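You operate a simulated robot arm through the tools that you are given. There is no shell and no other tool.

The job below is to be done with a simulated two-armed robot. You get a single attempt, and the scene is never put back.

## Task
Clean the dye off the roller with the white felt pad.
Fine: one pass with the lever down; leave the lever open; put the pad back.

Only the result counts: the job must be done as asked and must still hold three seconds after the hand-in. Knocking over, shifting, dropping, spilling or breaking anything else fails it.

## Robot
Two 7-joint arms with two-finger grippers on one trunk that stands fixed in place. Base frame: the origin is at the foot of the trunk, x ahead of it, y to its left, z up. Lengths are in mm, angles in degrees, forces in N, time in s.
The left shoulder is at [50, 216, 1246], the right one opposite. Each reaches about 952 mm from its shoulder. Payload 3.18 kg a hand.
Tool frame (each hand has its own): the origin (TCP) lies between the finger pads and is the grasp point; the fingertips stand 30 mm ahead of it; z points along the fingers, y is the line along which they close. The gripper opens to 144 mm; its body begins 103 mm behind the TCP.
Orientation is that of the tool frame in the base frame, as [roll, pitch, yaw] about the fixed x, y, z axes, in that order (R = Rz(yaw) Ry(pitch) Rx(roll)). With the fingers straight down and closing along the base's y, the tool's x points along the base's -x, its y along +y and its z along -z.

## Interface
- The arms move only by the tool nudge_tool. It takes "left_steps", "right_steps" or both (then of equal length, played together; a hand with none holds still); each is one flat list of numbers, 7 for each row, row after row: the turn, a rotation vector about the base's x, y, z in degrees, then the shift along the base's x, y, z in mm, then the opening, from 0 (shut) to 1 (fully open). In form: [wx, wy, wz, dx, dy, dz, fingers, wx, wy, wz, dx, dy, dz, fingers, ...]. A call has 1 to 20 rows; each row is the pose to reach, as a shift and turn from the pose commanded when the call began. A row lasts 0.2 s, in which the tool goes at most 50 mm and 8.6 degrees; a call with a longer step from one row to the next is refused whole, and so is a gripper value outside its range. A pose out of reach is approached as far as the arm can. The call stops where the force on the tool passes 70 N (or 10 N more than at its start, if that is more) or the arm is blocked; 0.2 s more then pass. Each finger travels about 186.7 mm/s and halts on what it meets, pressing with about 21 N; the grip force reading is that of the motor and also rises with nothing between the fingers. The clock runs only during rows and for 0.2 s after the last one: add rows that repeat a pose to give the fingers time. The reply holds the time, the measured pose of the TCP, the force on the tool along the base axes, the opening and the grip force, in the units named above and with some noise, with the torque about the TCP (base axes, N m) and any sound that the robot's microphone picked up, and new pictures: "views" is both (left out), scene, wrist or none (wrist: the cameras of the hands that moved).
- Cameras (640 x 400 px; columns grow to the right, rows downward): "scene" is now at [119.8, 48.5, 1449.9]; the picture's right is [0.51, -0.86, 0.00], its down [-0.38, -0.22, -0.90] and it looks along [0.78, 0.46, -0.44] (base axes); focal length 214 px, centre (320, 200). "left" rides on the left gripper at [76, -16, -143] in its tool frame; the picture's right is [0.21, 0.98, 0.00], its down [-0.84, 0.18, -0.51] and it looks along [-0.50, 0.11, 0.86] (tool axes); focal length 218 px, centre (320, 200). "right" rides on the right gripper at [76, 16, -143] in its tool frame; the picture's right is [-0.21, 0.98, 0.00], its down [-0.84, -0.18, -0.51] and it looks along [-0.50, -0.11, 0.86] (tool axes); focal length 218 px, centre (320, 200). There is no depth. A picture from a camera that has moved, and an enlarged one, comes with that camera's place and axes in the base frame and with its lens.
- lift_body(by): moves the trunk up (or, below 0, down) by that many mm; the arms and the scene camera ride with it, the base frame stays. It gives what a move gives, with no picture.
- turn_head(pan, tilt): turns the head with the scene camera to pan (to the left, within 80 degrees either way) and tilt (down, from -29 to 69), counted from straight ahead of the robot (the tilt from the chest, where the trunk bows). It gives what a move gives, and a new picture of the scene camera.
- inspect(camera, box): a new picture of the part [left, top, right, bottom] of that camera's present view, enlarged. It takes no simulated time.
- hand_in(): hands the job in; it is judged then, once.

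Places have to be worked out from the pictures, the camera data and where the tool is seen. Open the grippers and draw the arms clear of the work before you hand the job in, unless the task says otherwise.

The tools are called after "Emit:" as name(argument=value, ...) on one line, values as JSON. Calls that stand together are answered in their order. nudge_tool: Moves the arms, as the interface text tells. Its arguments: {"type":"object","properties":{"left_steps":{"type":"array","items":{"type":"number"}},"right_steps":{"type":"array","items":{"type":"number"}},"views":{"type":"string","enum":["both","scene","wrist","none"]}},"required":[]} The other tools are called the same way: lift_body (by) moves the trunk up or down; turn_head (pan, tilt) turns the head that bears the scene camera; inspect (camera, box) takes an enlarged picture of a part of a camera's view; hand_in () hands the job in.

At the start:

```text
t: 0.0
left_position: [420.3, 439.2, 1405.5]
left_tcp_rot: [-179.9, 0.0, -180.0]
left_ft_force: [0.0, 0.1, -0.3]
left_ft_torque: [0.01, 0.05, -0.02]
left_width: 144.1
left_finger_force: 0.1
right_position: [336.5, 66.6, 1362.8]
right_tcp_rot: [179.9, 0.0, 179.8]
right_ft_force: [0.9, 0.2, -0.1]
right_ft_torque: [0.0, 0.01, -0.01]
right_width: 144.0
right_finger_force: 0.0
trunk travel left (down, up): [-325.0, 44.0]
head pan, tilt (commanded): [30.4, 25.9]
```

scene: 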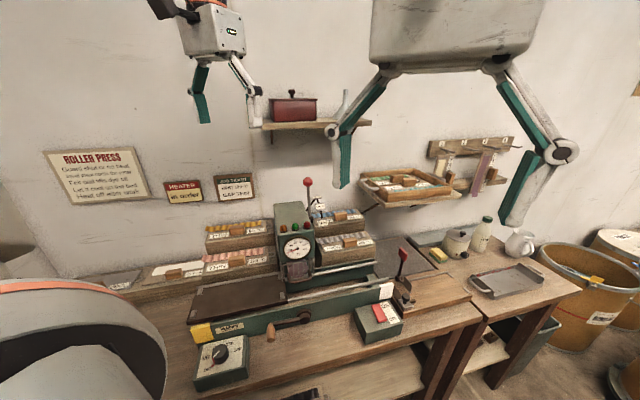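
right: 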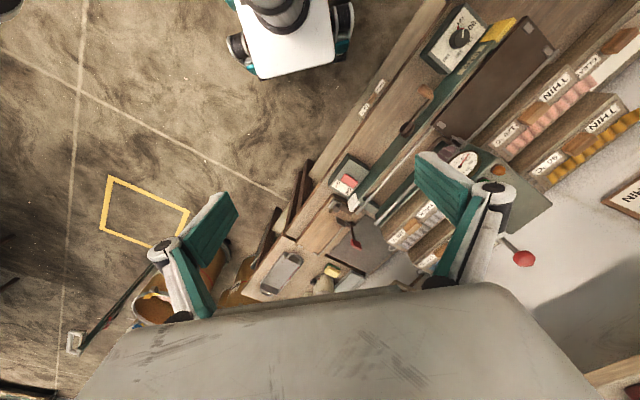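
left: 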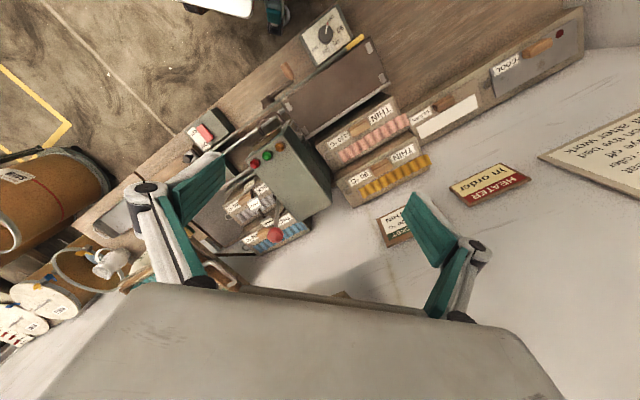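

The scene shows a roller press on a bench with signs and several trays. I'll enlarge parts of the picture to read the signs and find the pad, roller and lever.

Emit:
inspect(camera="scene", box=[30, 140, 270, 290])

Emit:
inspect(camera="scene", box=[180, 170, 420, 320])

Emit:
inspect(camera="scene", box=[340, 120, 580, 270])

Emit:
inspect(camera="scene", box=[180, 260, 420, 400])

```text
2.67 times, centred on (150, 215) of scene
camera zoom: at [119.8, 48.5, 1449.9], right [0.51, -0.86, 0.0], down [-0.38, -0.22, -0.9], along [0.78, 0.46, -0.44], focal length 572 px, centre (773, 160)
```

zoom: 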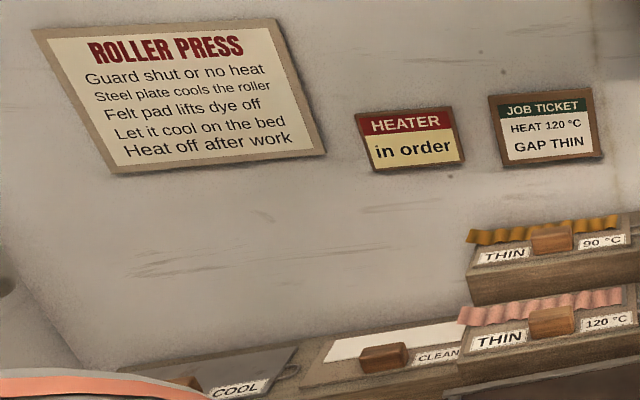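

```text
2.67 times, centred on (300, 245) of scene
camera zoom: at [119.8, 48.5, 1449.9], right [0.51, -0.86, 0.0], down [-0.38, -0.22, -0.9], along [0.78, 0.46, -0.44], focal length 572 px, centre (373, 80)
```

zoom: 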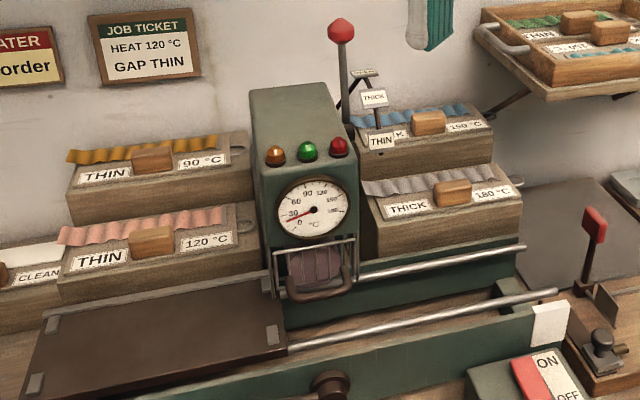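

```text
2.67 times, centred on (460, 195) of scene
camera zoom: at [119.8, 48.5, 1449.9], right [0.51, -0.86, 0.0], down [-0.38, -0.22, -0.9], along [0.78, 0.46, -0.44], focal length 572 px, centre (-53, 213)
```

zoom: 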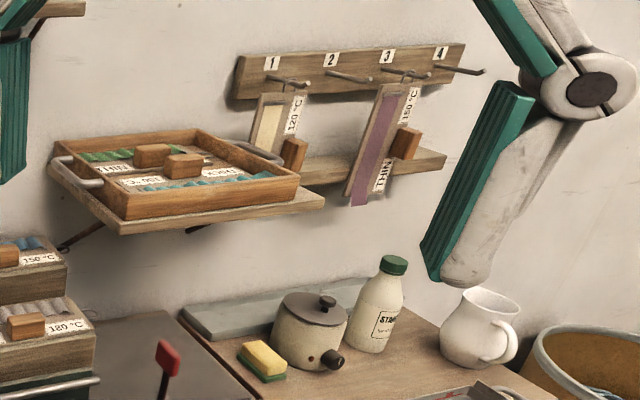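

```text
2.67 times, centred on (300, 330) of scene
camera zoom: at [119.8, 48.5, 1449.9], right [0.51, -0.86, 0.0], down [-0.38, -0.22, -0.9], along [0.78, 0.46, -0.44], focal length 572 px, centre (373, -147)
```

zoom: 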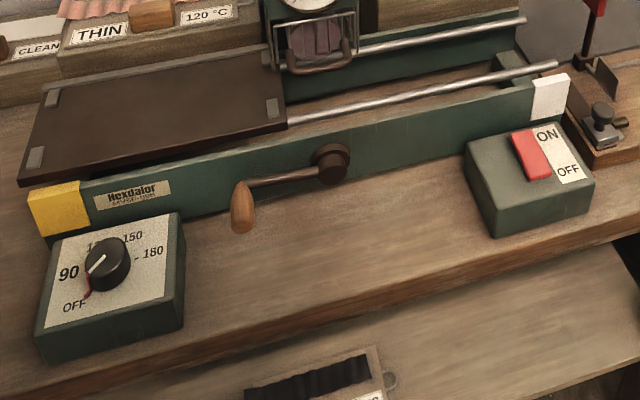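

The sign says "Felt pad lifts dye off", and the white pad sits in a "CLEAN" spot left of the press. I'll aim the head more at the left side and down for a better view.

Emit:
turn_head(pan=45, tilt=45)

Emit:
inspect(camera="left", box=[200, 0, 440, 150])

Emit:
inspect(camera="left", box=[120, 90, 360, 240])

Emit:
inspect(camera="left", box=[380, 0, 620, 150])

Emit:
inspect(camera="right", box=[310, 80, 550, 230])

```text
t: 0.8
left_position: [420.5, 439.7, 1404.3]
left_tcp_rot: [180.0, 0.0, -180.0]
left_ft_force: [0.6, 0.4, -0.1]
left_ft_torque: [0.03, 0.01, -0.02]
left_width: 144.1
left_finger_force: 0.1
right_position: [335.8, 66.9, 1363.1]
right_tcp_rot: [179.9, 0.0, 179.9]
right_ft_force: [-0.5, 0.3, -0.2]
right_ft_torque: [0.01, -0.04, 0.0]
right_width: 143.8
right_finger_force: 0.1
trunk travel left (down, up): [-325.0, 44.0]
head pan, tilt (commanded): [45.0, 45.0]
camera scene: at [98.1, 59.3, 1420.9], right [0.71, -0.71, 0.0], down [-0.5, -0.5, -0.71], along [0.5, 0.5, -0.71], focal length 214 px, centre (320, 200)
```

scene: 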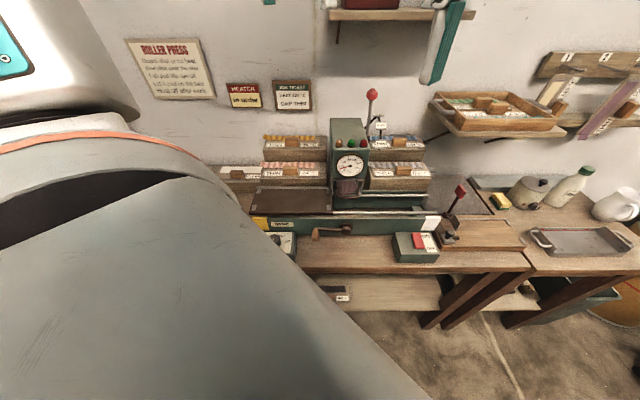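

```text
2.67 times, centred on (320, 75) of left
camera zoom: at [343.0, 423.8, 1547.0], right [-0.21, 0.98, 0.0], down [0.84, 0.18, 0.51], along [0.5, 0.11, -0.86], focal length 582 px, centre (320, 533)
```

zoom: 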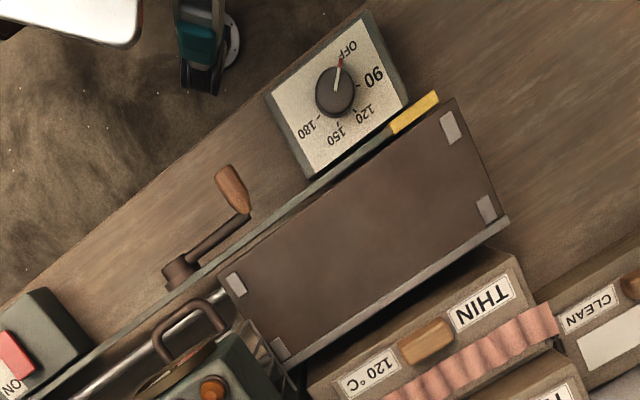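

```text
2.67 times, centred on (240, 165) of left
camera zoom: at [343.0, 423.8, 1547.0], right [-0.21, 0.98, 0.0], down [0.84, 0.18, 0.51], along [0.5, 0.11, -0.86], focal length 582 px, centre (533, 293)
```

zoom: 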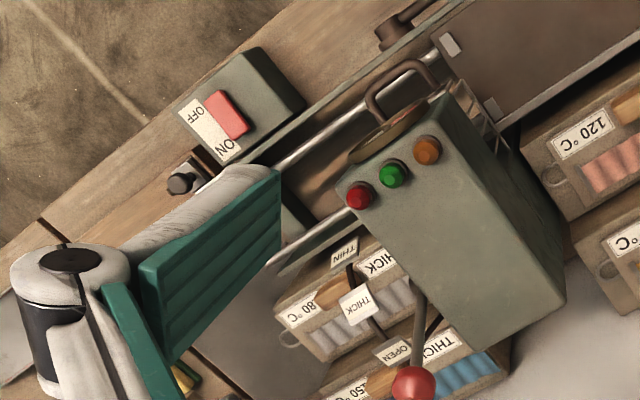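

```text
2.67 times, centred on (500, 75) of left
camera zoom: at [343.0, 423.8, 1547.0], right [-0.21, 0.98, 0.0], down [0.84, 0.18, 0.51], along [0.5, 0.11, -0.86], focal length 582 px, centre (-160, 533)
```

zoom: 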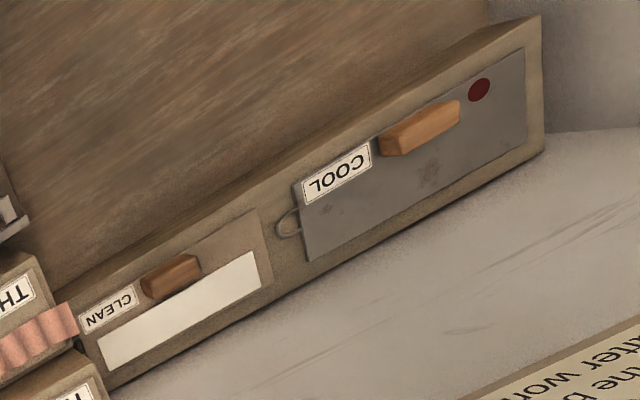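

```text
2.67 times, centred on (430, 155) of right
camera zoom: at [259.0, 82.1, 1506.1], right [0.21, 0.98, 0.0], down [0.84, -0.18, 0.51], along [0.5, -0.11, -0.86], focal length 582 px, centre (27, 320)
```

zoom: 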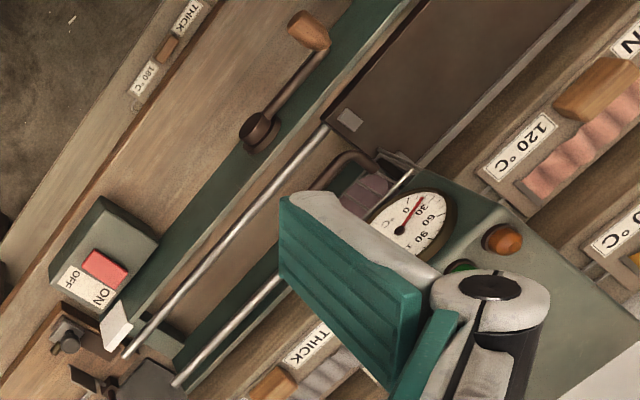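

The lever is marked OPEN / THICK / THIN and stands at OPEN. The crank moves the bed under the roller, and the white felt pad (CLEAN board with a wooden handle) is at roughly [340, 758, 910]. I'll draw the right arm back out of the scene camera's view.

Emit:
nudge_tool(right_steps=[0, 0, 0, -10, -45, 0, 1, 0, 0, 0, -20, -90, 0, 1, 0, 0, 0, -30, -135, 0, 1, 0, 0, 0, -40, -180, 0, 1, 0, 0, 0, -50, -225, 0, 1, 0, 0, 0, -60, -270, 0, 1, 0, 0, 0, -70, -315, 0, 1], views="scene")

Emit:
turn_head(pan=40, tilt=35)

```text
t: 2.4
left_position: [420.8, 438.1, 1406.4]
left_tcp_rot: [179.9, 0.1, 179.9]
left_ft_force: [0.7, -1.0, 0.1]
left_ft_torque: [0.02, -0.05, -0.01]
left_width: 144.1
left_finger_force: 0.0
right_position: [264.3, -252.3, 1362.5]
right_tcp_rot: [179.8, 0.0, 180.0]
right_ft_force: [-0.4, 0.7, 0.6]
right_ft_torque: [0.04, -0.03, 0.01]
right_width: 144.0
right_finger_force: 0.0
trunk travel left (down, up): [-325.0, 44.0]
head pan, tilt (commanded): [45.0, 45.0]
camera scene: at [97.2, 58.1, 1421.0], right [0.71, -0.71, 0.0], down [-0.5, -0.5, -0.71], along [0.5, 0.5, -0.71], focal length 214 px, centre (320, 200)
```

scene: 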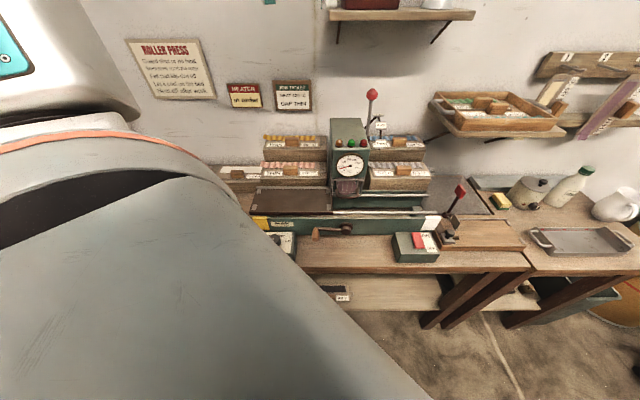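

```text
t: 3.1
left_position: [421.8, 439.6, 1405.0]
left_tcp_rot: [179.9, 0.0, 179.9]
left_ft_force: [-0.2, 0.3, -0.8]
left_ft_torque: [-0.03, 0.02, 0.0]
left_width: 144.1
left_finger_force: 0.1
right_position: [266.0, -249.8, 1364.2]
right_tcp_rot: [180.0, 0.0, 180.0]
right_ft_force: [-0.7, 0.0, -1.3]
right_ft_torque: [-0.02, 0.0, 0.02]
right_width: 143.9
right_finger_force: 0.0
trunk travel left (down, up): [-325.0, 44.0]
head pan, tilt (commanded): [40.0, 35.0]
camera scene: at [108.2, 58.9, 1435.5], right [0.64, -0.77, 0.0], down [-0.44, -0.37, -0.82], along [0.63, 0.53, -0.57], focal length 214 px, centre (320, 200)
```

scene: 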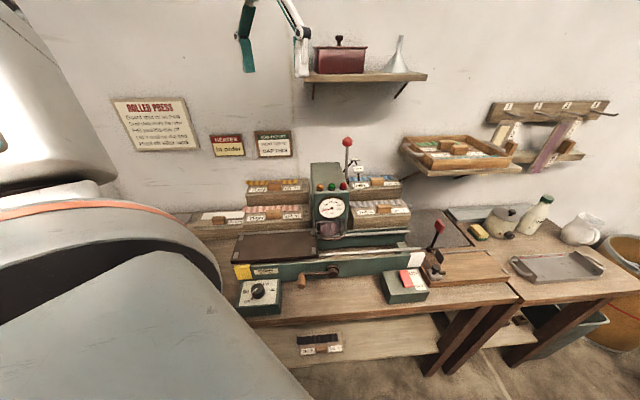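

The right arm is clear now. I'll enlarge the machine head, the lever and the guard in this view.

Emit:
inspect(camera="scene", box=[290, 130, 418, 210])

Emit:
inspect(camera="scene", box=[180, 170, 308, 250])

Emit:
inspect(camera="scene", box=[290, 190, 418, 270])

Emit:
inspect(camera="scene", box=[380, 210, 508, 290])

Emit:
inspect(camera="scene", box=[230, 230, 358, 310])

```text
5.00 times, centred on (354, 170) of scene
camera zoom: at [108.2, 58.9, 1435.5], right [0.64, -0.77, 0.0], down [-0.44, -0.37, -0.82], along [0.63, 0.53, -0.57], focal length 1072 px, centre (150, 350)
```

zoom: 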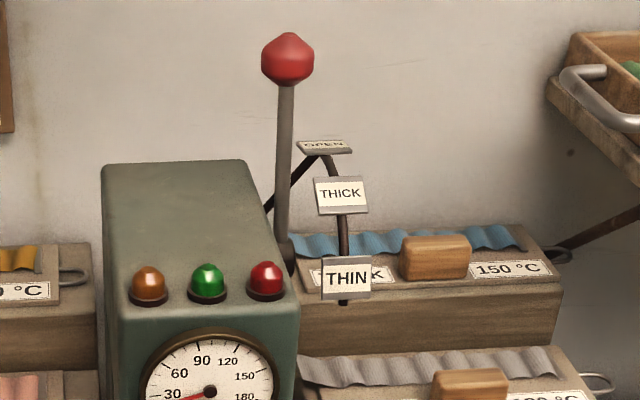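

```text
5.00 times, centred on (244, 210) of scene
camera zoom: at [108.2, 58.9, 1435.5], right [0.64, -0.77, 0.0], down [-0.44, -0.37, -0.82], along [0.63, 0.53, -0.57], focal length 1072 px, centre (700, 150)
```

zoom: 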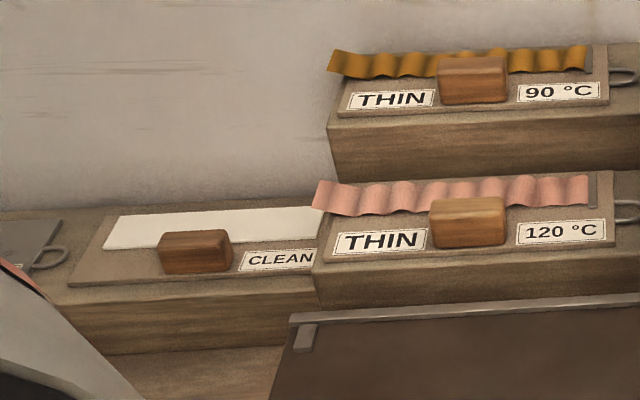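

```text
5.00 times, centred on (354, 230) of scene
camera zoom: at [108.2, 58.9, 1435.5], right [0.64, -0.77, 0.0], down [-0.44, -0.37, -0.82], along [0.63, 0.53, -0.57], focal length 1072 px, centre (150, 50)
```

zoom: 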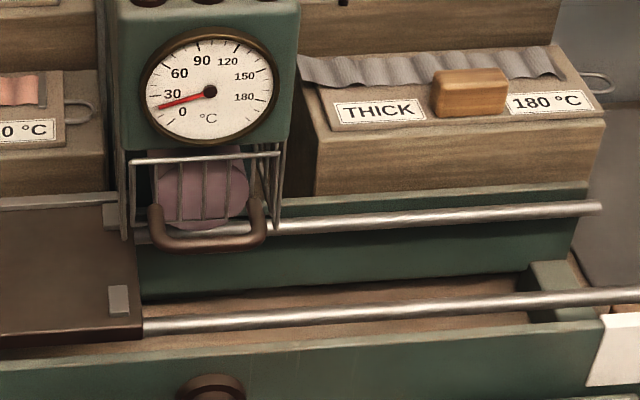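

```text
5.00 times, centred on (444, 250) of scene
camera zoom: at [108.2, 58.9, 1435.5], right [0.64, -0.77, 0.0], down [-0.44, -0.37, -0.82], along [0.63, 0.53, -0.57], focal length 1072 px, centre (-300, -50)
```

zoom: 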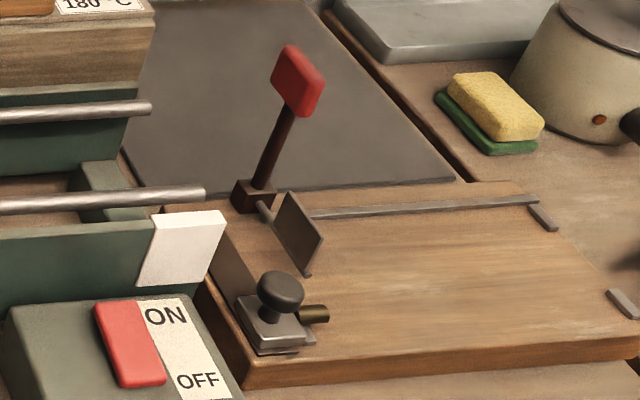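

```text
5.00 times, centred on (294, 270) of scene
camera zoom: at [108.2, 58.9, 1435.5], right [0.64, -0.77, 0.0], down [-0.44, -0.37, -0.82], along [0.63, 0.53, -0.57], focal length 1072 px, centre (450, -150)
```

zoom: 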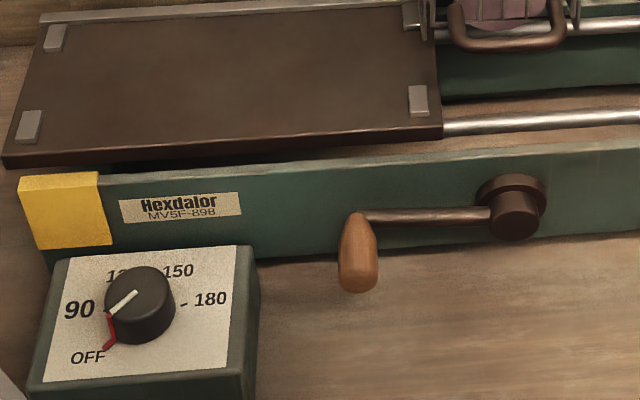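

The lever is at OPEN, the gauge is at the cold end, the knob is at OFF, and the roller shows mauve dye behind its guard. I'll bring the left hand above the bed, turned to line up with the bench, to look from close by.

Emit:
nudge_tool(left_steps=[0, 0, -5.75, -20, 20, -20, 1, 0, 0, -11.5, -40, 40, -40, 1, 0, 0, -17.25, -60, 60, -60, 1, 0, 0, -23, -80, 80, -80, 1, 0, 0, -28.75, -100, 100, -100, 1, 0, 0, -34.5, -120, 120, -120, 1, 0, 0, -40.25, -145, 140, -140, 1, 0, 0, -46, -165, 157, -160, 1], views="both")

```text
t: 4.9
left_position: [255.7, 595.6, 1245.6]
left_tcp_rot: [180.0, 0.1, 134.0]
left_ft_force: [0.3, 0.6, -1.5]
left_ft_torque: [-0.04, -0.04, 0.04]
left_width: 143.7
left_finger_force: 0.1
right_position: [266.7, -248.7, 1363.8]
right_tcp_rot: [179.9, 0.1, 179.9]
right_ft_force: [-0.1, 0.1, 0.6]
right_ft_torque: [-0.04, 0.01, 0.01]
right_width: 143.9
right_finger_force: 0.2
trunk travel left (down, up): [-325.0, 44.0]
head pan, tilt (commanded): [40.0, 35.0]
camera scene: at [107.8, 59.2, 1435.6], right [0.64, -0.77, 0.0], down [-0.44, -0.37, -0.82], along [0.63, 0.53, -0.57], focal length 214 px, centre (320, 200)
camera left: at [189.1, 640.4, 1388.0], right [0.56, 0.83, 0.0], down [0.71, -0.48, 0.51], along [0.42, -0.29, -0.86], focal length 218 px, centre (320, 200)
```

scene: 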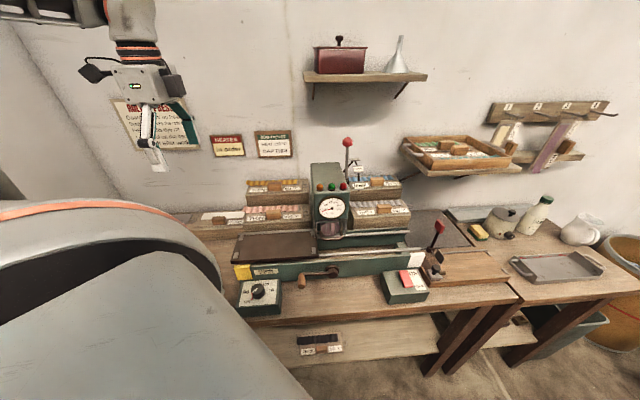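
left: 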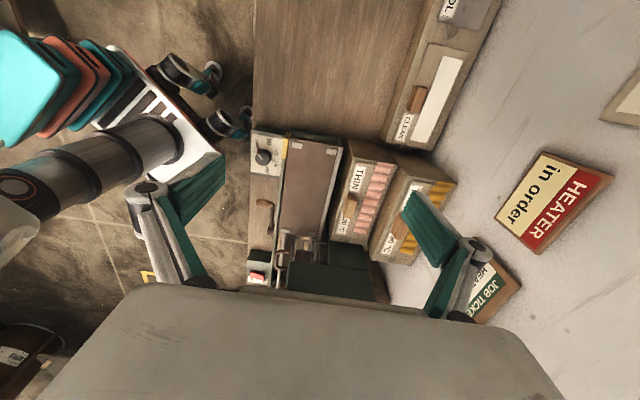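

The hand now looks down on the bed and the CLEAN pad. I'll enlarge those parts of the left camera's view to measure them.

Emit:
inspect(camera="left", box=[370, 20, 498, 100])

Emit:
inspect(camera="left", box=[370, 80, 498, 160])

Emit:
inspect(camera="left", box=[240, 120, 368, 200])

Emit:
inspect(camera="left", box=[240, 200, 400, 300])

```text
5.00 times, centred on (434, 60) of left
camera zoom: at [189.1, 640.4, 1388.0], right [0.56, 0.83, 0.0], down [0.71, -0.48, 0.51], along [0.42, -0.29, -0.86], focal length 1091 px, centre (-250, 900)
```

zoom: 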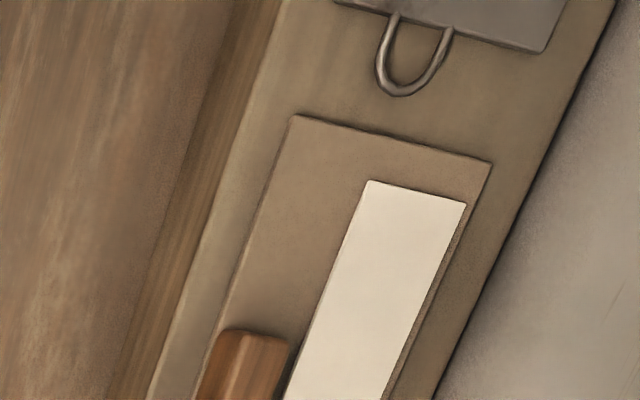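

```text
5.00 times, centred on (434, 120) of left
camera zoom: at [189.1, 640.4, 1388.0], right [0.56, 0.83, 0.0], down [0.71, -0.48, 0.51], along [0.42, -0.29, -0.86], focal length 1091 px, centre (-250, 600)
```

zoom: 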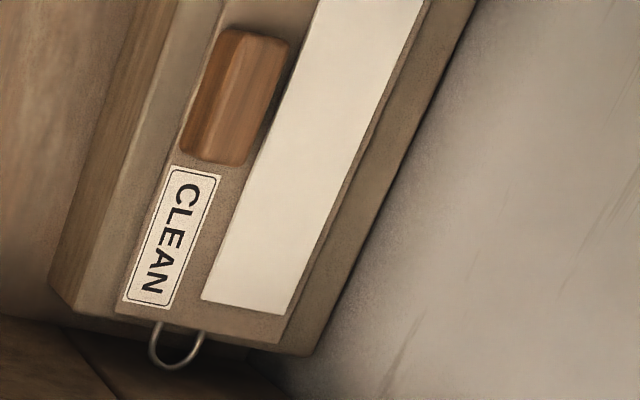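

```text
5.00 times, centred on (304, 160) of left
camera zoom: at [189.1, 640.4, 1388.0], right [0.56, 0.83, 0.0], down [0.71, -0.48, 0.51], along [0.42, -0.29, -0.86], focal length 1091 px, centre (400, 400)
```

zoom: 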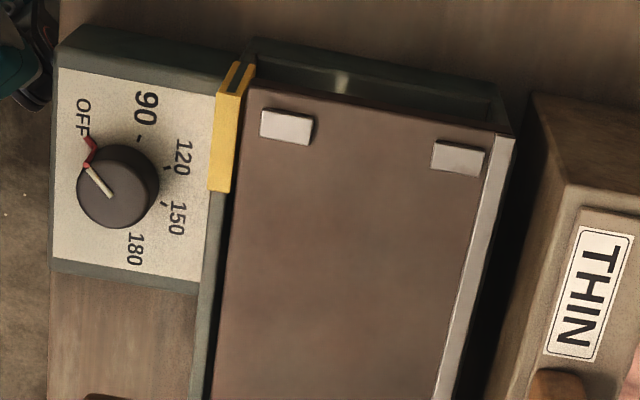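

```text
4.00 times, centred on (320, 250) of left
camera zoom: at [189.1, 640.4, 1388.0], right [0.56, 0.83, 0.0], down [0.71, -0.48, 0.51], along [0.42, -0.29, -0.86], focal length 873 px, centre (320, 0)
```

zoom: 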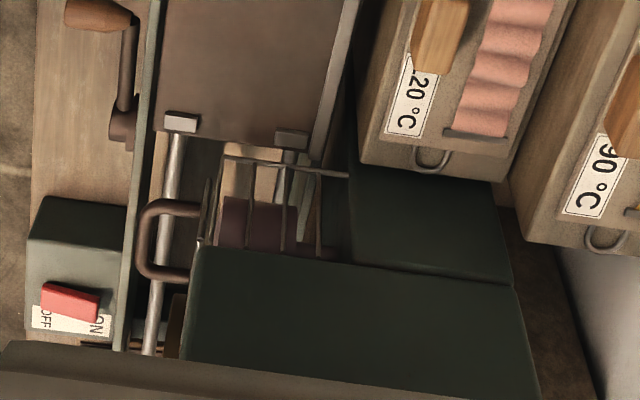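

The pad's wooden handle lies along the bench, close to the wall, so I'll grip it by its ends with the fingers closing along the bench. I'll turn the left hand 90° and bring it above the pad for a closer look.

Emit:
nudge_tool(left_steps=[0, 0, 8, 5, 14, -12, 0.65, 0, 0, 16, 10, 28, -24, 0.65, 0, 0, 24, 15, 42, -36, 0.65, 0, 0, 32, 20, 56, -48, 0.65, 0, 0, 40, 25, 70, -60, 0.65, 0, 0, 48, 30, 84, -72, 0.65, 0, 0, 56, 35, 98, -84, 0.65, 0, 0, 64, 40, 112, -96, 0.65, 0, 0, 72, 45, 126, -108, 0.65, 0, 0, 80, 50, 140, -120, 0.65, 0, 0, 88, 55, 154, -140, 0.65, 0, 0, 90, 57, 158, -146, 0.65], views="both")

```text
t: 7.5
left_position: [311.9, 755.4, 1097.5]
left_tcp_rot: [-180.0, 0.1, -135.9]
left_ft_force: [0.0, -0.2, 0.7]
left_ft_torque: [0.0, 0.02, -0.01]
left_width: 93.6
left_finger_force: 0.1
right_position: [265.3, -249.7, 1362.7]
right_tcp_rot: [179.9, -0.1, 179.9]
right_ft_force: [0.0, 0.7, 0.5]
right_ft_torque: [0.02, 0.03, 0.0]
right_width: 144.0
right_finger_force: 0.1
trunk travel left (down, up): [-325.0, 44.0]
head pan, tilt (commanded): [40.0, 35.0]
camera scene: at [107.9, 58.2, 1435.7], right [0.64, -0.77, 0.0], down [-0.44, -0.37, -0.82], along [0.63, 0.53, -0.57], focal length 214 px, centre (320, 200)
camera left: at [267.7, 690.6, 1241.2], right [-0.83, 0.56, 0.0], down [0.48, 0.71, 0.51], along [0.28, 0.42, -0.86], focal length 218 px, centre (320, 200)
```

scene: 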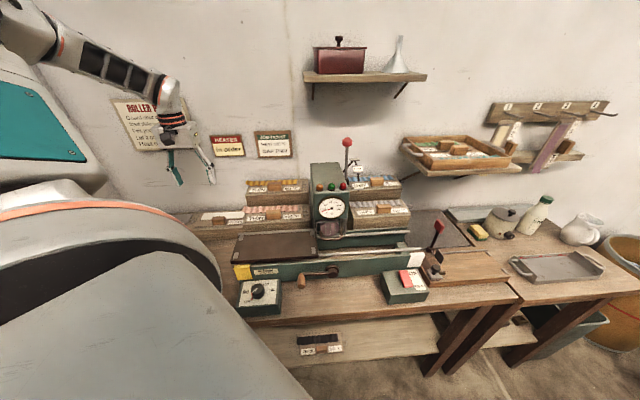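
left: 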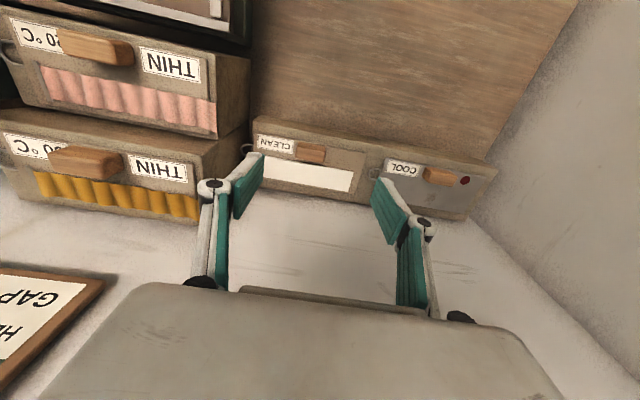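

The hand hangs above the pad stand. I'll enlarge the pad in this view to fix its place.

Emit:
inspect(camera="left", box=[240, 110, 400, 210])

Emit:
inspect(camera="left", box=[0, 0, 260, 230])

```text
4.00 times, centred on (320, 160) of left
camera zoom: at [267.7, 690.6, 1241.2], right [-0.83, 0.56, 0.0], down [0.48, 0.71, 0.51], along [0.28, 0.42, -0.86], focal length 873 px, centre (320, 360)
```

zoom: 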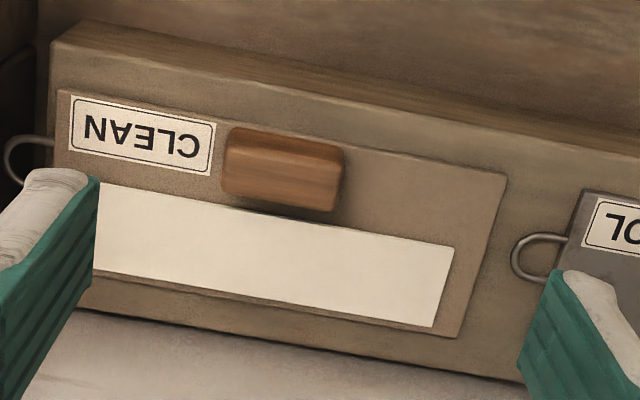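

```text
1.74 times, centred on (130, 115) of left
camera zoom: at [267.7, 690.6, 1241.2], right [-0.83, 0.56, 0.0], down [0.48, 0.71, 0.51], along [0.28, 0.42, -0.86], focal length 380 px, centre (650, 348)
```

zoom: 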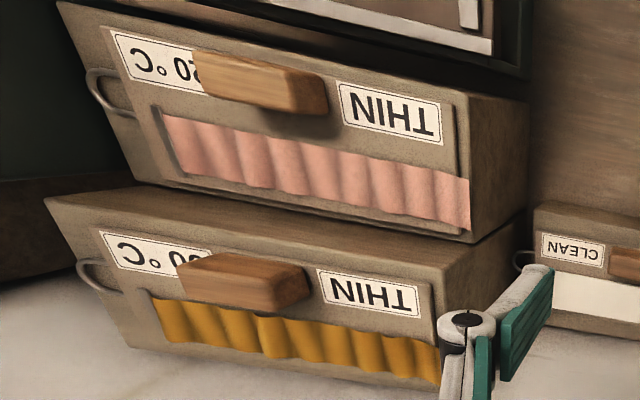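

The handle's top centre comes out near [343, 780, 885], with the wall about 90 mm behind it. I'll move over it and lower for a second, closer measurement.

Emit:
nudge_tool(left_steps=[0, 0, 0, 10, 8, -40, 0.65, 0, 0, 0, 20, 16, -80, 0.65, 0, 0, 0, 31, 25, -115, 0.65, 0, 0, 0, 31, 25, -115, 0.65], views="wrist")

Emit:
inspect(camera="left", box=[220, 100, 420, 225])

```text
t: 8.5
left_position: [343.9, 778.0, 985.3]
left_tcp_rot: [-180.0, 0.1, -135.9]
left_ft_force: [-0.4, 0.4, 0.0]
left_ft_torque: [0.01, -0.01, 0.04]
left_width: 93.4
left_finger_force: 0.0
right_position: [265.6, -251.7, 1364.7]
right_tcp_rot: [179.8, -0.1, 179.8]
right_ft_force: [-0.2, -1.1, 0.8]
right_ft_torque: [0.02, -0.01, 0.02]
right_width: 144.3
right_finger_force: 0.1
trunk travel left (down, up): [-325.0, 44.0]
head pan, tilt (commanded): [40.0, 35.0]
camera left: at [298.9, 713.1, 1127.0], right [-0.83, 0.56, 0.0], down [0.48, 0.71, 0.51], along [0.28, 0.42, -0.86], focal length 218 px, centre (320, 200)
```

left: 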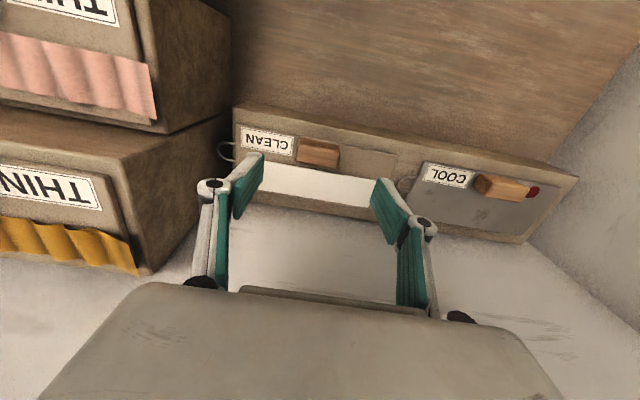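

```text
3.20 times, centred on (320, 162) of left
camera zoom: at [298.9, 713.1, 1127.0], right [-0.83, 0.56, 0.0], down [0.48, 0.71, 0.51], along [0.28, 0.42, -0.86], focal length 698 px, centre (320, 320)
```

zoom: 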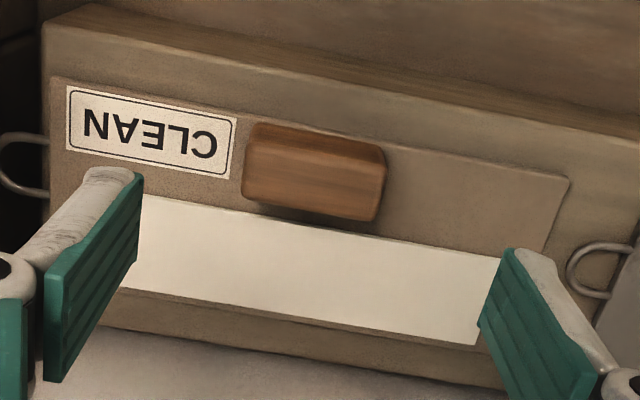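

Scaling between the two views puts the handle's top at about z = 884, about 51 mm long, centred near [347, 780]. I'll go down in stages, with the shift toward the wall, and look again.

Emit:
nudge_tool(left_steps=[0, 0, 0, 2, 2, -30, 0.6, 0, 0, 0, 2.5, 2.5, -60, 0.6, 0, 0, 0, 2.5, 2.5, -60, 0.6], views="wrist")

Emit:
inspect(camera="left", box=[220, 100, 420, 225])

Emit:
inspect(camera="scene", box=[150, 130, 278, 250])

```text
t: 9.3
left_position: [346.9, 780.6, 924.5]
left_tcp_rot: [179.9, 0.1, -136.0]
left_ft_force: [0.5, -0.1, 0.9]
left_ft_torque: [0.01, -0.03, -0.01]
left_width: 86.3
left_finger_force: 0.0
right_position: [265.4, -251.0, 1363.7]
right_tcp_rot: [179.9, 0.0, 179.9]
right_ft_force: [-1.1, -0.4, -1.3]
right_ft_torque: [-0.01, 0.01, -0.01]
right_width: 144.0
right_finger_force: 0.0
trunk travel left (down, up): [-325.0, 44.0]
head pan, tilt (commanded): [40.0, 35.0]
camera left: at [302.2, 717.9, 1066.8], right [-0.83, 0.56, 0.0], down [0.48, 0.71, 0.51], along [0.28, 0.42, -0.86], focal length 218 px, centre (320, 200)
```

left: 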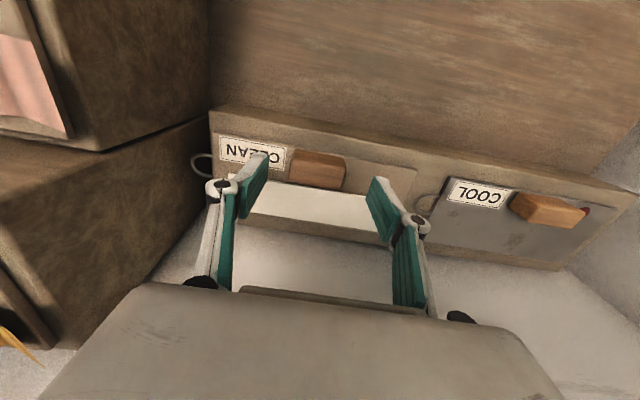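

```text
3.20 times, centred on (320, 162) of left
camera zoom: at [302.2, 717.9, 1066.8], right [-0.83, 0.56, 0.0], down [0.48, 0.71, 0.51], along [0.28, 0.42, -0.86], focal length 698 px, centre (320, 320)
```

zoom: 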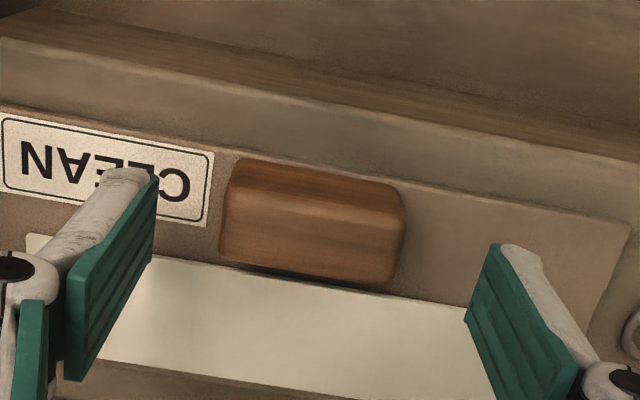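

```text
3.33 times, centred on (214, 190) of scene
camera zoom: at [107.7, 58.1, 1435.7], right [0.64, -0.77, 0.0], down [-0.44, -0.37, -0.82], along [0.63, 0.53, -0.57], focal length 715 px, centre (673, 233)
```

zoom: 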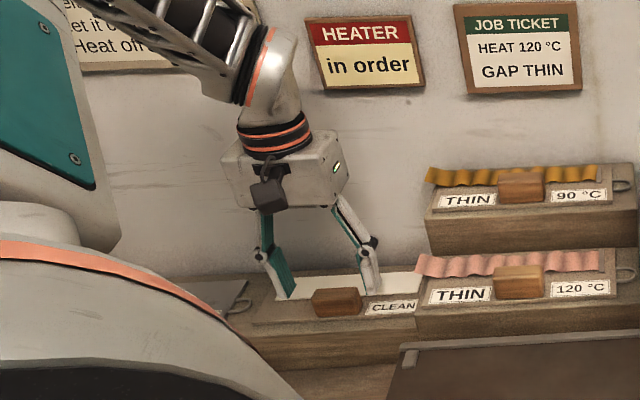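

The fingers straddle the handle with the handle's top about 10 mm below the tips, well centred. I'll go down 28 mm slowly and check the force.

Emit:
nudge_tool(left_steps=[0, 0, 0, 0, 0, -8, 0.6, 0, 0, 0, 0, 0, -16, 0.6, 0, 0, 0, 0, 0, -22, 0.6, 0, 0, 0, 0, 0, -28, 0.6, 0, 0, 0, 0, 0, -28, 0.6], views="wrist")

Emit:
inspect(camera="left", box=[220, 100, 420, 225])

Emit:
inspect(camera="scene", box=[180, 180, 260, 240])

```text
t: 10.5
left_position: [346.6, 782.8, 896.2]
left_tcp_rot: [-180.0, 0.0, -136.0]
left_ft_force: [0.2, 0.7, -0.5]
left_ft_torque: [-0.02, 0.0, -0.01]
left_width: 86.4
left_finger_force: 0.1
right_position: [266.9, -250.8, 1363.9]
right_tcp_rot: [180.0, 0.0, 180.0]
right_ft_force: [-1.5, 0.2, -0.2]
right_ft_torque: [-0.02, 0.01, 0.06]
right_width: 144.4
right_finger_force: 0.1
trunk travel left (down, up): [-325.0, 44.0]
head pan, tilt (commanded): [40.0, 35.0]
camera left: at [301.9, 718.4, 1038.4], right [-0.83, 0.56, 0.0], down [0.48, 0.71, 0.51], along [0.28, 0.42, -0.86], focal length 218 px, centre (320, 200)
```

left: 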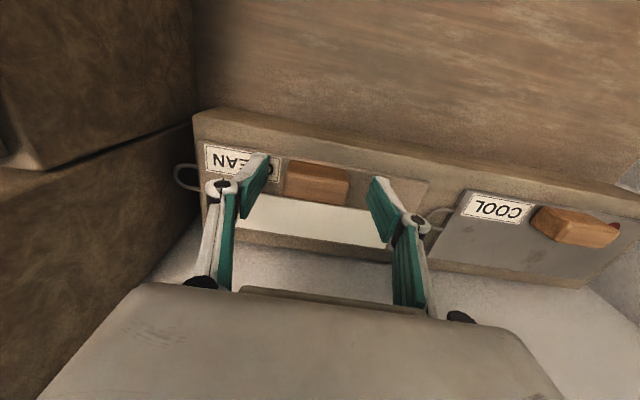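

```text
3.20 times, centred on (320, 162) of left
camera zoom: at [301.9, 718.4, 1038.4], right [-0.83, 0.56, 0.0], down [0.48, 0.71, 0.51], along [0.28, 0.42, -0.86], focal length 698 px, centre (320, 320)
```

zoom: 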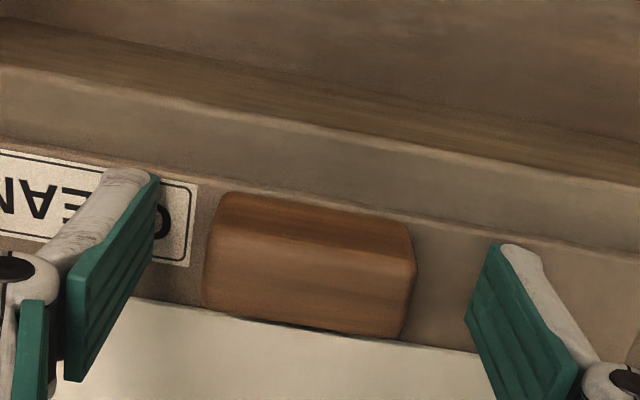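

```text
6.67 times, centred on (220, 210) of scene
camera zoom: at [108.0, 58.4, 1435.7], right [0.64, -0.77, 0.0], down [-0.44, -0.37, -0.82], along [0.63, 0.53, -0.57], focal length 1430 px, centre (987, 133)
```

zoom: 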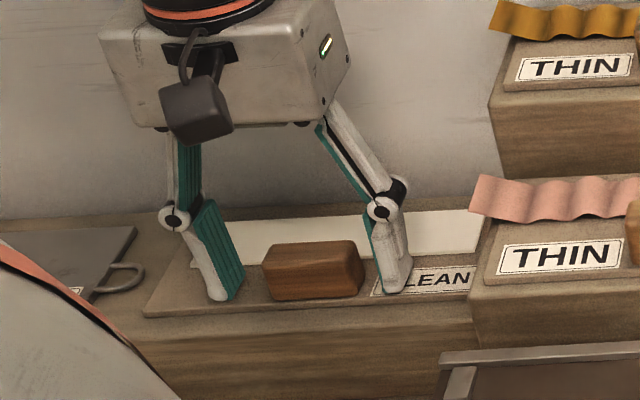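

The fingertips are just above the board on either side of the handle and touch nothing. I'll close on the handle now.

Emit:
nudge_tool(left_steps=[0, 0, 0, 0, 0, 0, 0.2, 0, 0, 0, 0, 0, 0, 0.2, 0, 0, 0, 0, 0, 0, 0.2], views="wrist")

Emit:
inspect(camera="left", box=[220, 100, 420, 225])

```text
t: 11.3
left_position: [346.8, 782.3, 896.1]
left_tcp_rot: [179.8, 0.0, -136.1]
left_ft_force: [0.7, 0.5, 0.2]
left_ft_torque: [-0.04, -0.12, 0.05]
left_width: 49.4
left_finger_force: 20.9
right_position: [267.1, -250.2, 1363.4]
right_tcp_rot: [179.9, -0.1, 179.9]
right_ft_force: [0.3, 0.3, -0.9]
right_ft_torque: [-0.03, -0.02, -0.02]
right_width: 144.1
right_finger_force: 0.1
trunk travel left (down, up): [-325.0, 44.0]
head pan, tilt (commanded): [40.0, 35.0]
camera left: at [301.9, 718.4, 1038.4], right [-0.83, 0.56, 0.0], down [0.48, 0.71, 0.51], along [0.28, 0.42, -0.86], focal length 218 px, centre (320, 200)
```

left: 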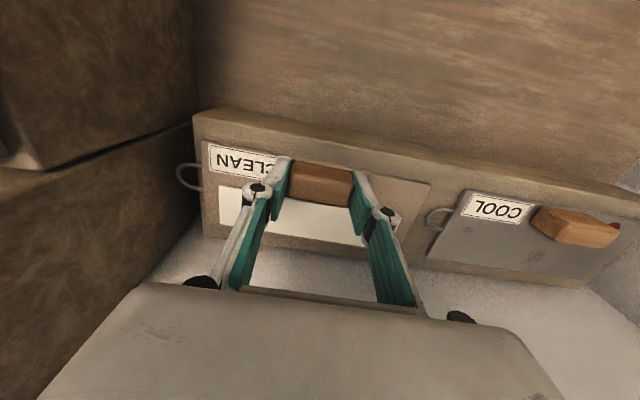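

```text
3.20 times, centred on (320, 162) of left
camera zoom: at [301.9, 718.4, 1038.4], right [-0.83, 0.56, 0.0], down [0.48, 0.71, 0.51], along [0.28, 0.42, -0.86], focal length 698 px, centre (320, 320)
```

zoom: 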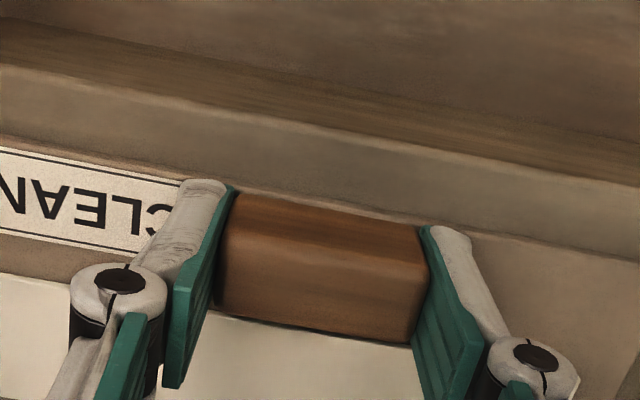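

The grip holds at 49.4 mm width with about 21 N. I'll lift the pad straight up 120 mm and check that it comes along level.

Emit:
nudge_tool(left_steps=[0, 0, 0, 0, 0, 5, 0.2, 0, 0, 0, 0, 0, 15, 0.2, 0, 0, 0, 0, 0, 35, 0.2, 0, 0, 0, 0, 0, 60, 0.2, 0, 0, 0, 0, 0, 90, 0.2, 0, 0, 0, 0, 0, 120, 0.2, 0, 0, 0, 0, 0, 120, 0.2], views="both")

Emit:
inspect(camera="scene", box=[150, 130, 278, 250])

```text
t: 12.9
left_position: [349.2, 781.4, 1014.8]
left_tcp_rot: [180.0, 0.1, -136.0]
left_ft_force: [0.2, -0.2, -0.8]
left_ft_torque: [-0.01, 0.0, 0.0]
left_width: 28.7
left_finger_force: 0.0
right_position: [266.5, -250.2, 1362.7]
right_tcp_rot: [179.9, 0.1, 180.0]
right_ft_force: [-1.1, 0.0, -1.0]
right_ft_torque: [-0.02, -0.03, 0.03]
right_width: 144.0
right_finger_force: 0.1
trunk travel left (down, up): [-325.0, 44.0]
head pan, tilt (commanded): [40.0, 35.0]
camera scene: at [108.2, 59.2, 1435.6], right [0.64, -0.77, 0.0], down [-0.44, -0.37, -0.82], along [0.63, 0.53, -0.57], focal length 214 px, centre (320, 200)
camera left: at [303.4, 718.0, 1157.5], right [-0.83, 0.56, 0.0], down [0.48, 0.71, 0.51], along [0.28, 0.42, -0.86], focal length 218 px, centre (320, 200)
```

scene: 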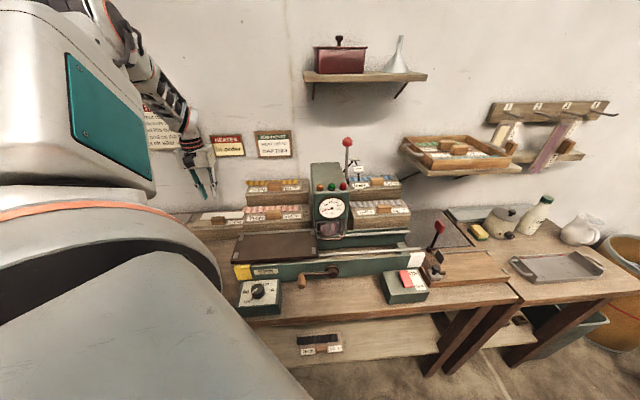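
left: 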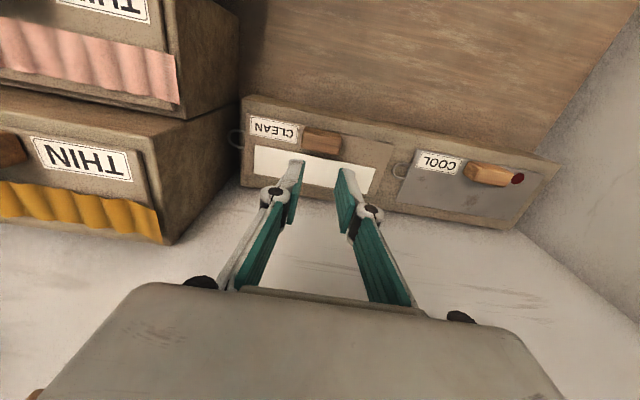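

```text
3.33 times, centred on (214, 190) of scene
camera zoom: at [108.2, 59.2, 1435.6], right [0.64, -0.77, 0.0], down [-0.44, -0.37, -0.82], along [0.63, 0.53, -0.57], focal length 715 px, centre (673, 233)
```

zoom: 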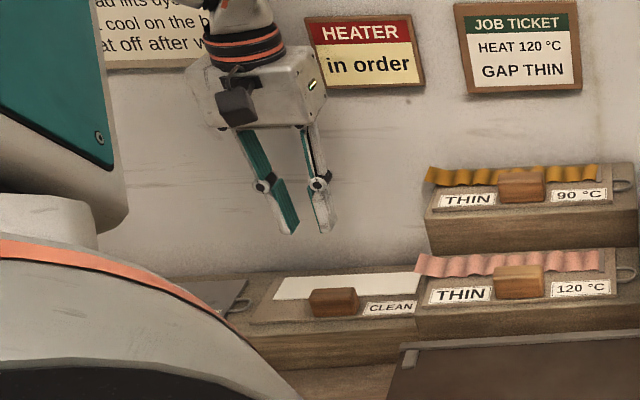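

The fingers slipped off and the pad stayed on its stand. The grip was likely too shallow. I'll check that the pad has not moved and look at the handle's shape.

Emit:
inspect(camera="left", box=[230, 85, 390, 205])

Emit:
inspect(camera="scene", box=[190, 195, 254, 235])

```text
3.33 times, centred on (310, 145) of left
camera zoom: at [303.4, 718.0, 1157.5], right [-0.83, 0.56, 0.0], down [0.48, 0.71, 0.51], along [0.28, 0.42, -0.86], focal length 728 px, centre (353, 383)
```

zoom: 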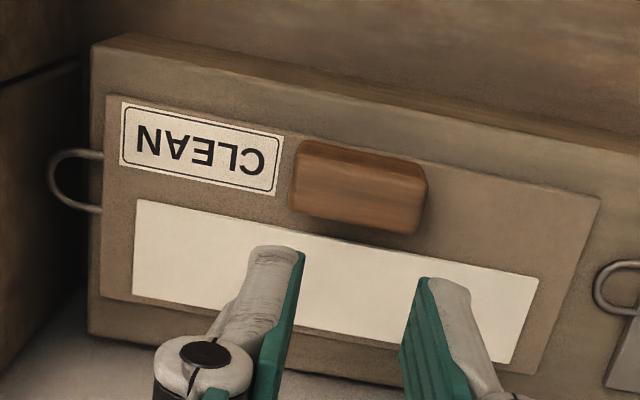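

```text
10.00 times, centred on (222, 215) of scene
camera zoom: at [108.2, 59.2, 1435.6], right [0.64, -0.77, 0.0], down [-0.44, -0.37, -0.82], along [0.63, 0.53, -0.57], focal length 2145 px, centre (1300, 50)
```

zoom: 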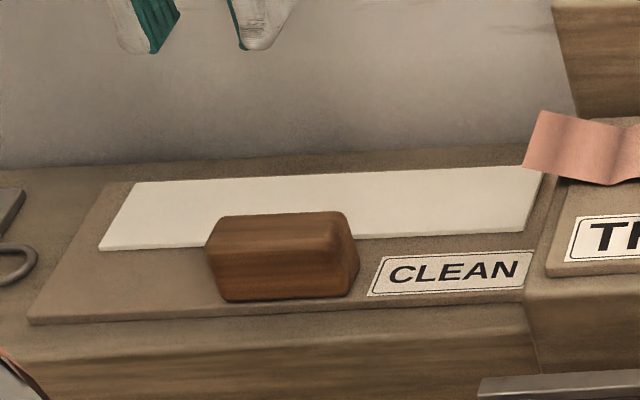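

The handle is a bevelled block set off the board's middle, so holding its ends lets the board pivot. I'll grip its long faces instead: back off slightly, turn the hand 90° and set the opening to about 60 mm.

Emit:
nudge_tool(left_steps=[0, 0, -8, -10, -10, 5, 0.45, 0, 0, -16, -21, -21, 10, 0.45, 0, 0, -24, -21, -21, 10, 0.45, 0, 0, -32, -21, -21, 10, 0.45, 0, 0, -40, -21, -21, 10, 0.45, 0, 0, -48, -21, -21, 10, 0.45, 0, 0, -56, -21, -21, 10, 0.45, 0, 0, -64, -21, -21, 10, 0.45, 0, 0, -72, -21, -21, 10, 0.45, 0, 0, -80, -21, -21, 10, 0.45, 0, 0, -88, -10, -10, 5, 0.45, 0, 0, -90, -2, -1, 0, 0.45, 0, 0, -90, -2, -1, 0, 0.45], views="both")

Emit:
inspect(camera="left", box=[220, 60, 420, 185])

```text
t: 15.7
left_position: [345.6, 780.8, 1016.3]
left_tcp_rot: [179.9, 0.0, 134.0]
left_ft_force: [-0.7, 0.0, 0.0]
left_ft_torque: [0.01, 0.03, 0.0]
left_width: 64.8
left_finger_force: 0.1
right_position: [267.1, -250.5, 1363.2]
right_tcp_rot: [180.0, 0.0, 179.8]
right_ft_force: [-0.8, -0.3, 0.2]
right_ft_torque: [-0.01, 0.0, -0.01]
right_width: 143.6
right_finger_force: 0.1
trunk travel left (down, up): [-325.0, 44.0]
head pan, tilt (commanded): [40.0, 35.0]
camera scene: at [108.0, 58.4, 1435.7], right [0.64, -0.77, 0.0], down [-0.44, -0.37, -0.82], along [0.63, 0.53, -0.57], focal length 214 px, centre (320, 200)
camera left: at [278.7, 825.6, 1157.8], right [0.56, 0.83, 0.0], down [0.71, -0.48, 0.51], along [0.42, -0.28, -0.86], focal length 218 px, centre (320, 200)
```

scene: 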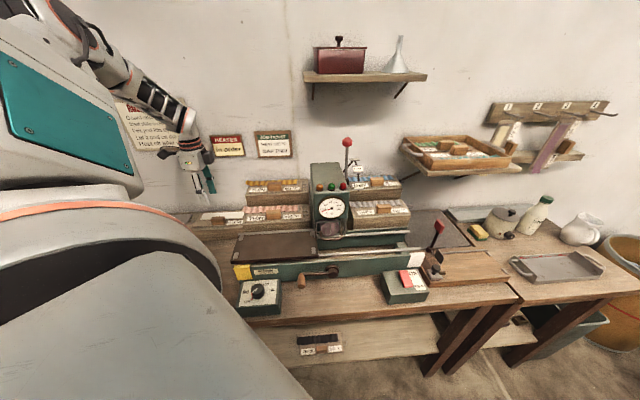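
left: 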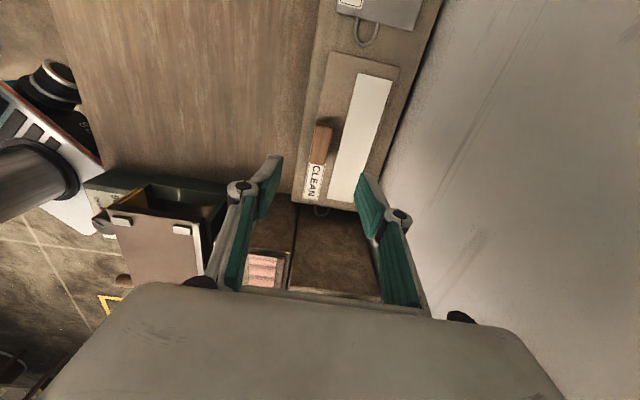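

```text
3.20 times, centred on (320, 122) of left
camera zoom: at [278.7, 825.6, 1157.8], right [0.56, 0.83, 0.0], down [0.71, -0.48, 0.51], along [0.42, -0.28, -0.86], focal length 698 px, centre (320, 448)
```

zoom: 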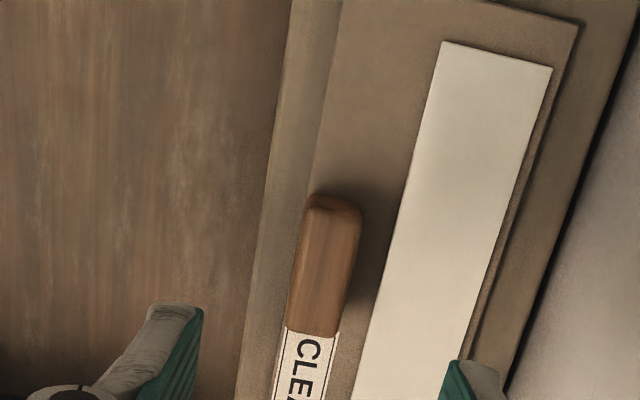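

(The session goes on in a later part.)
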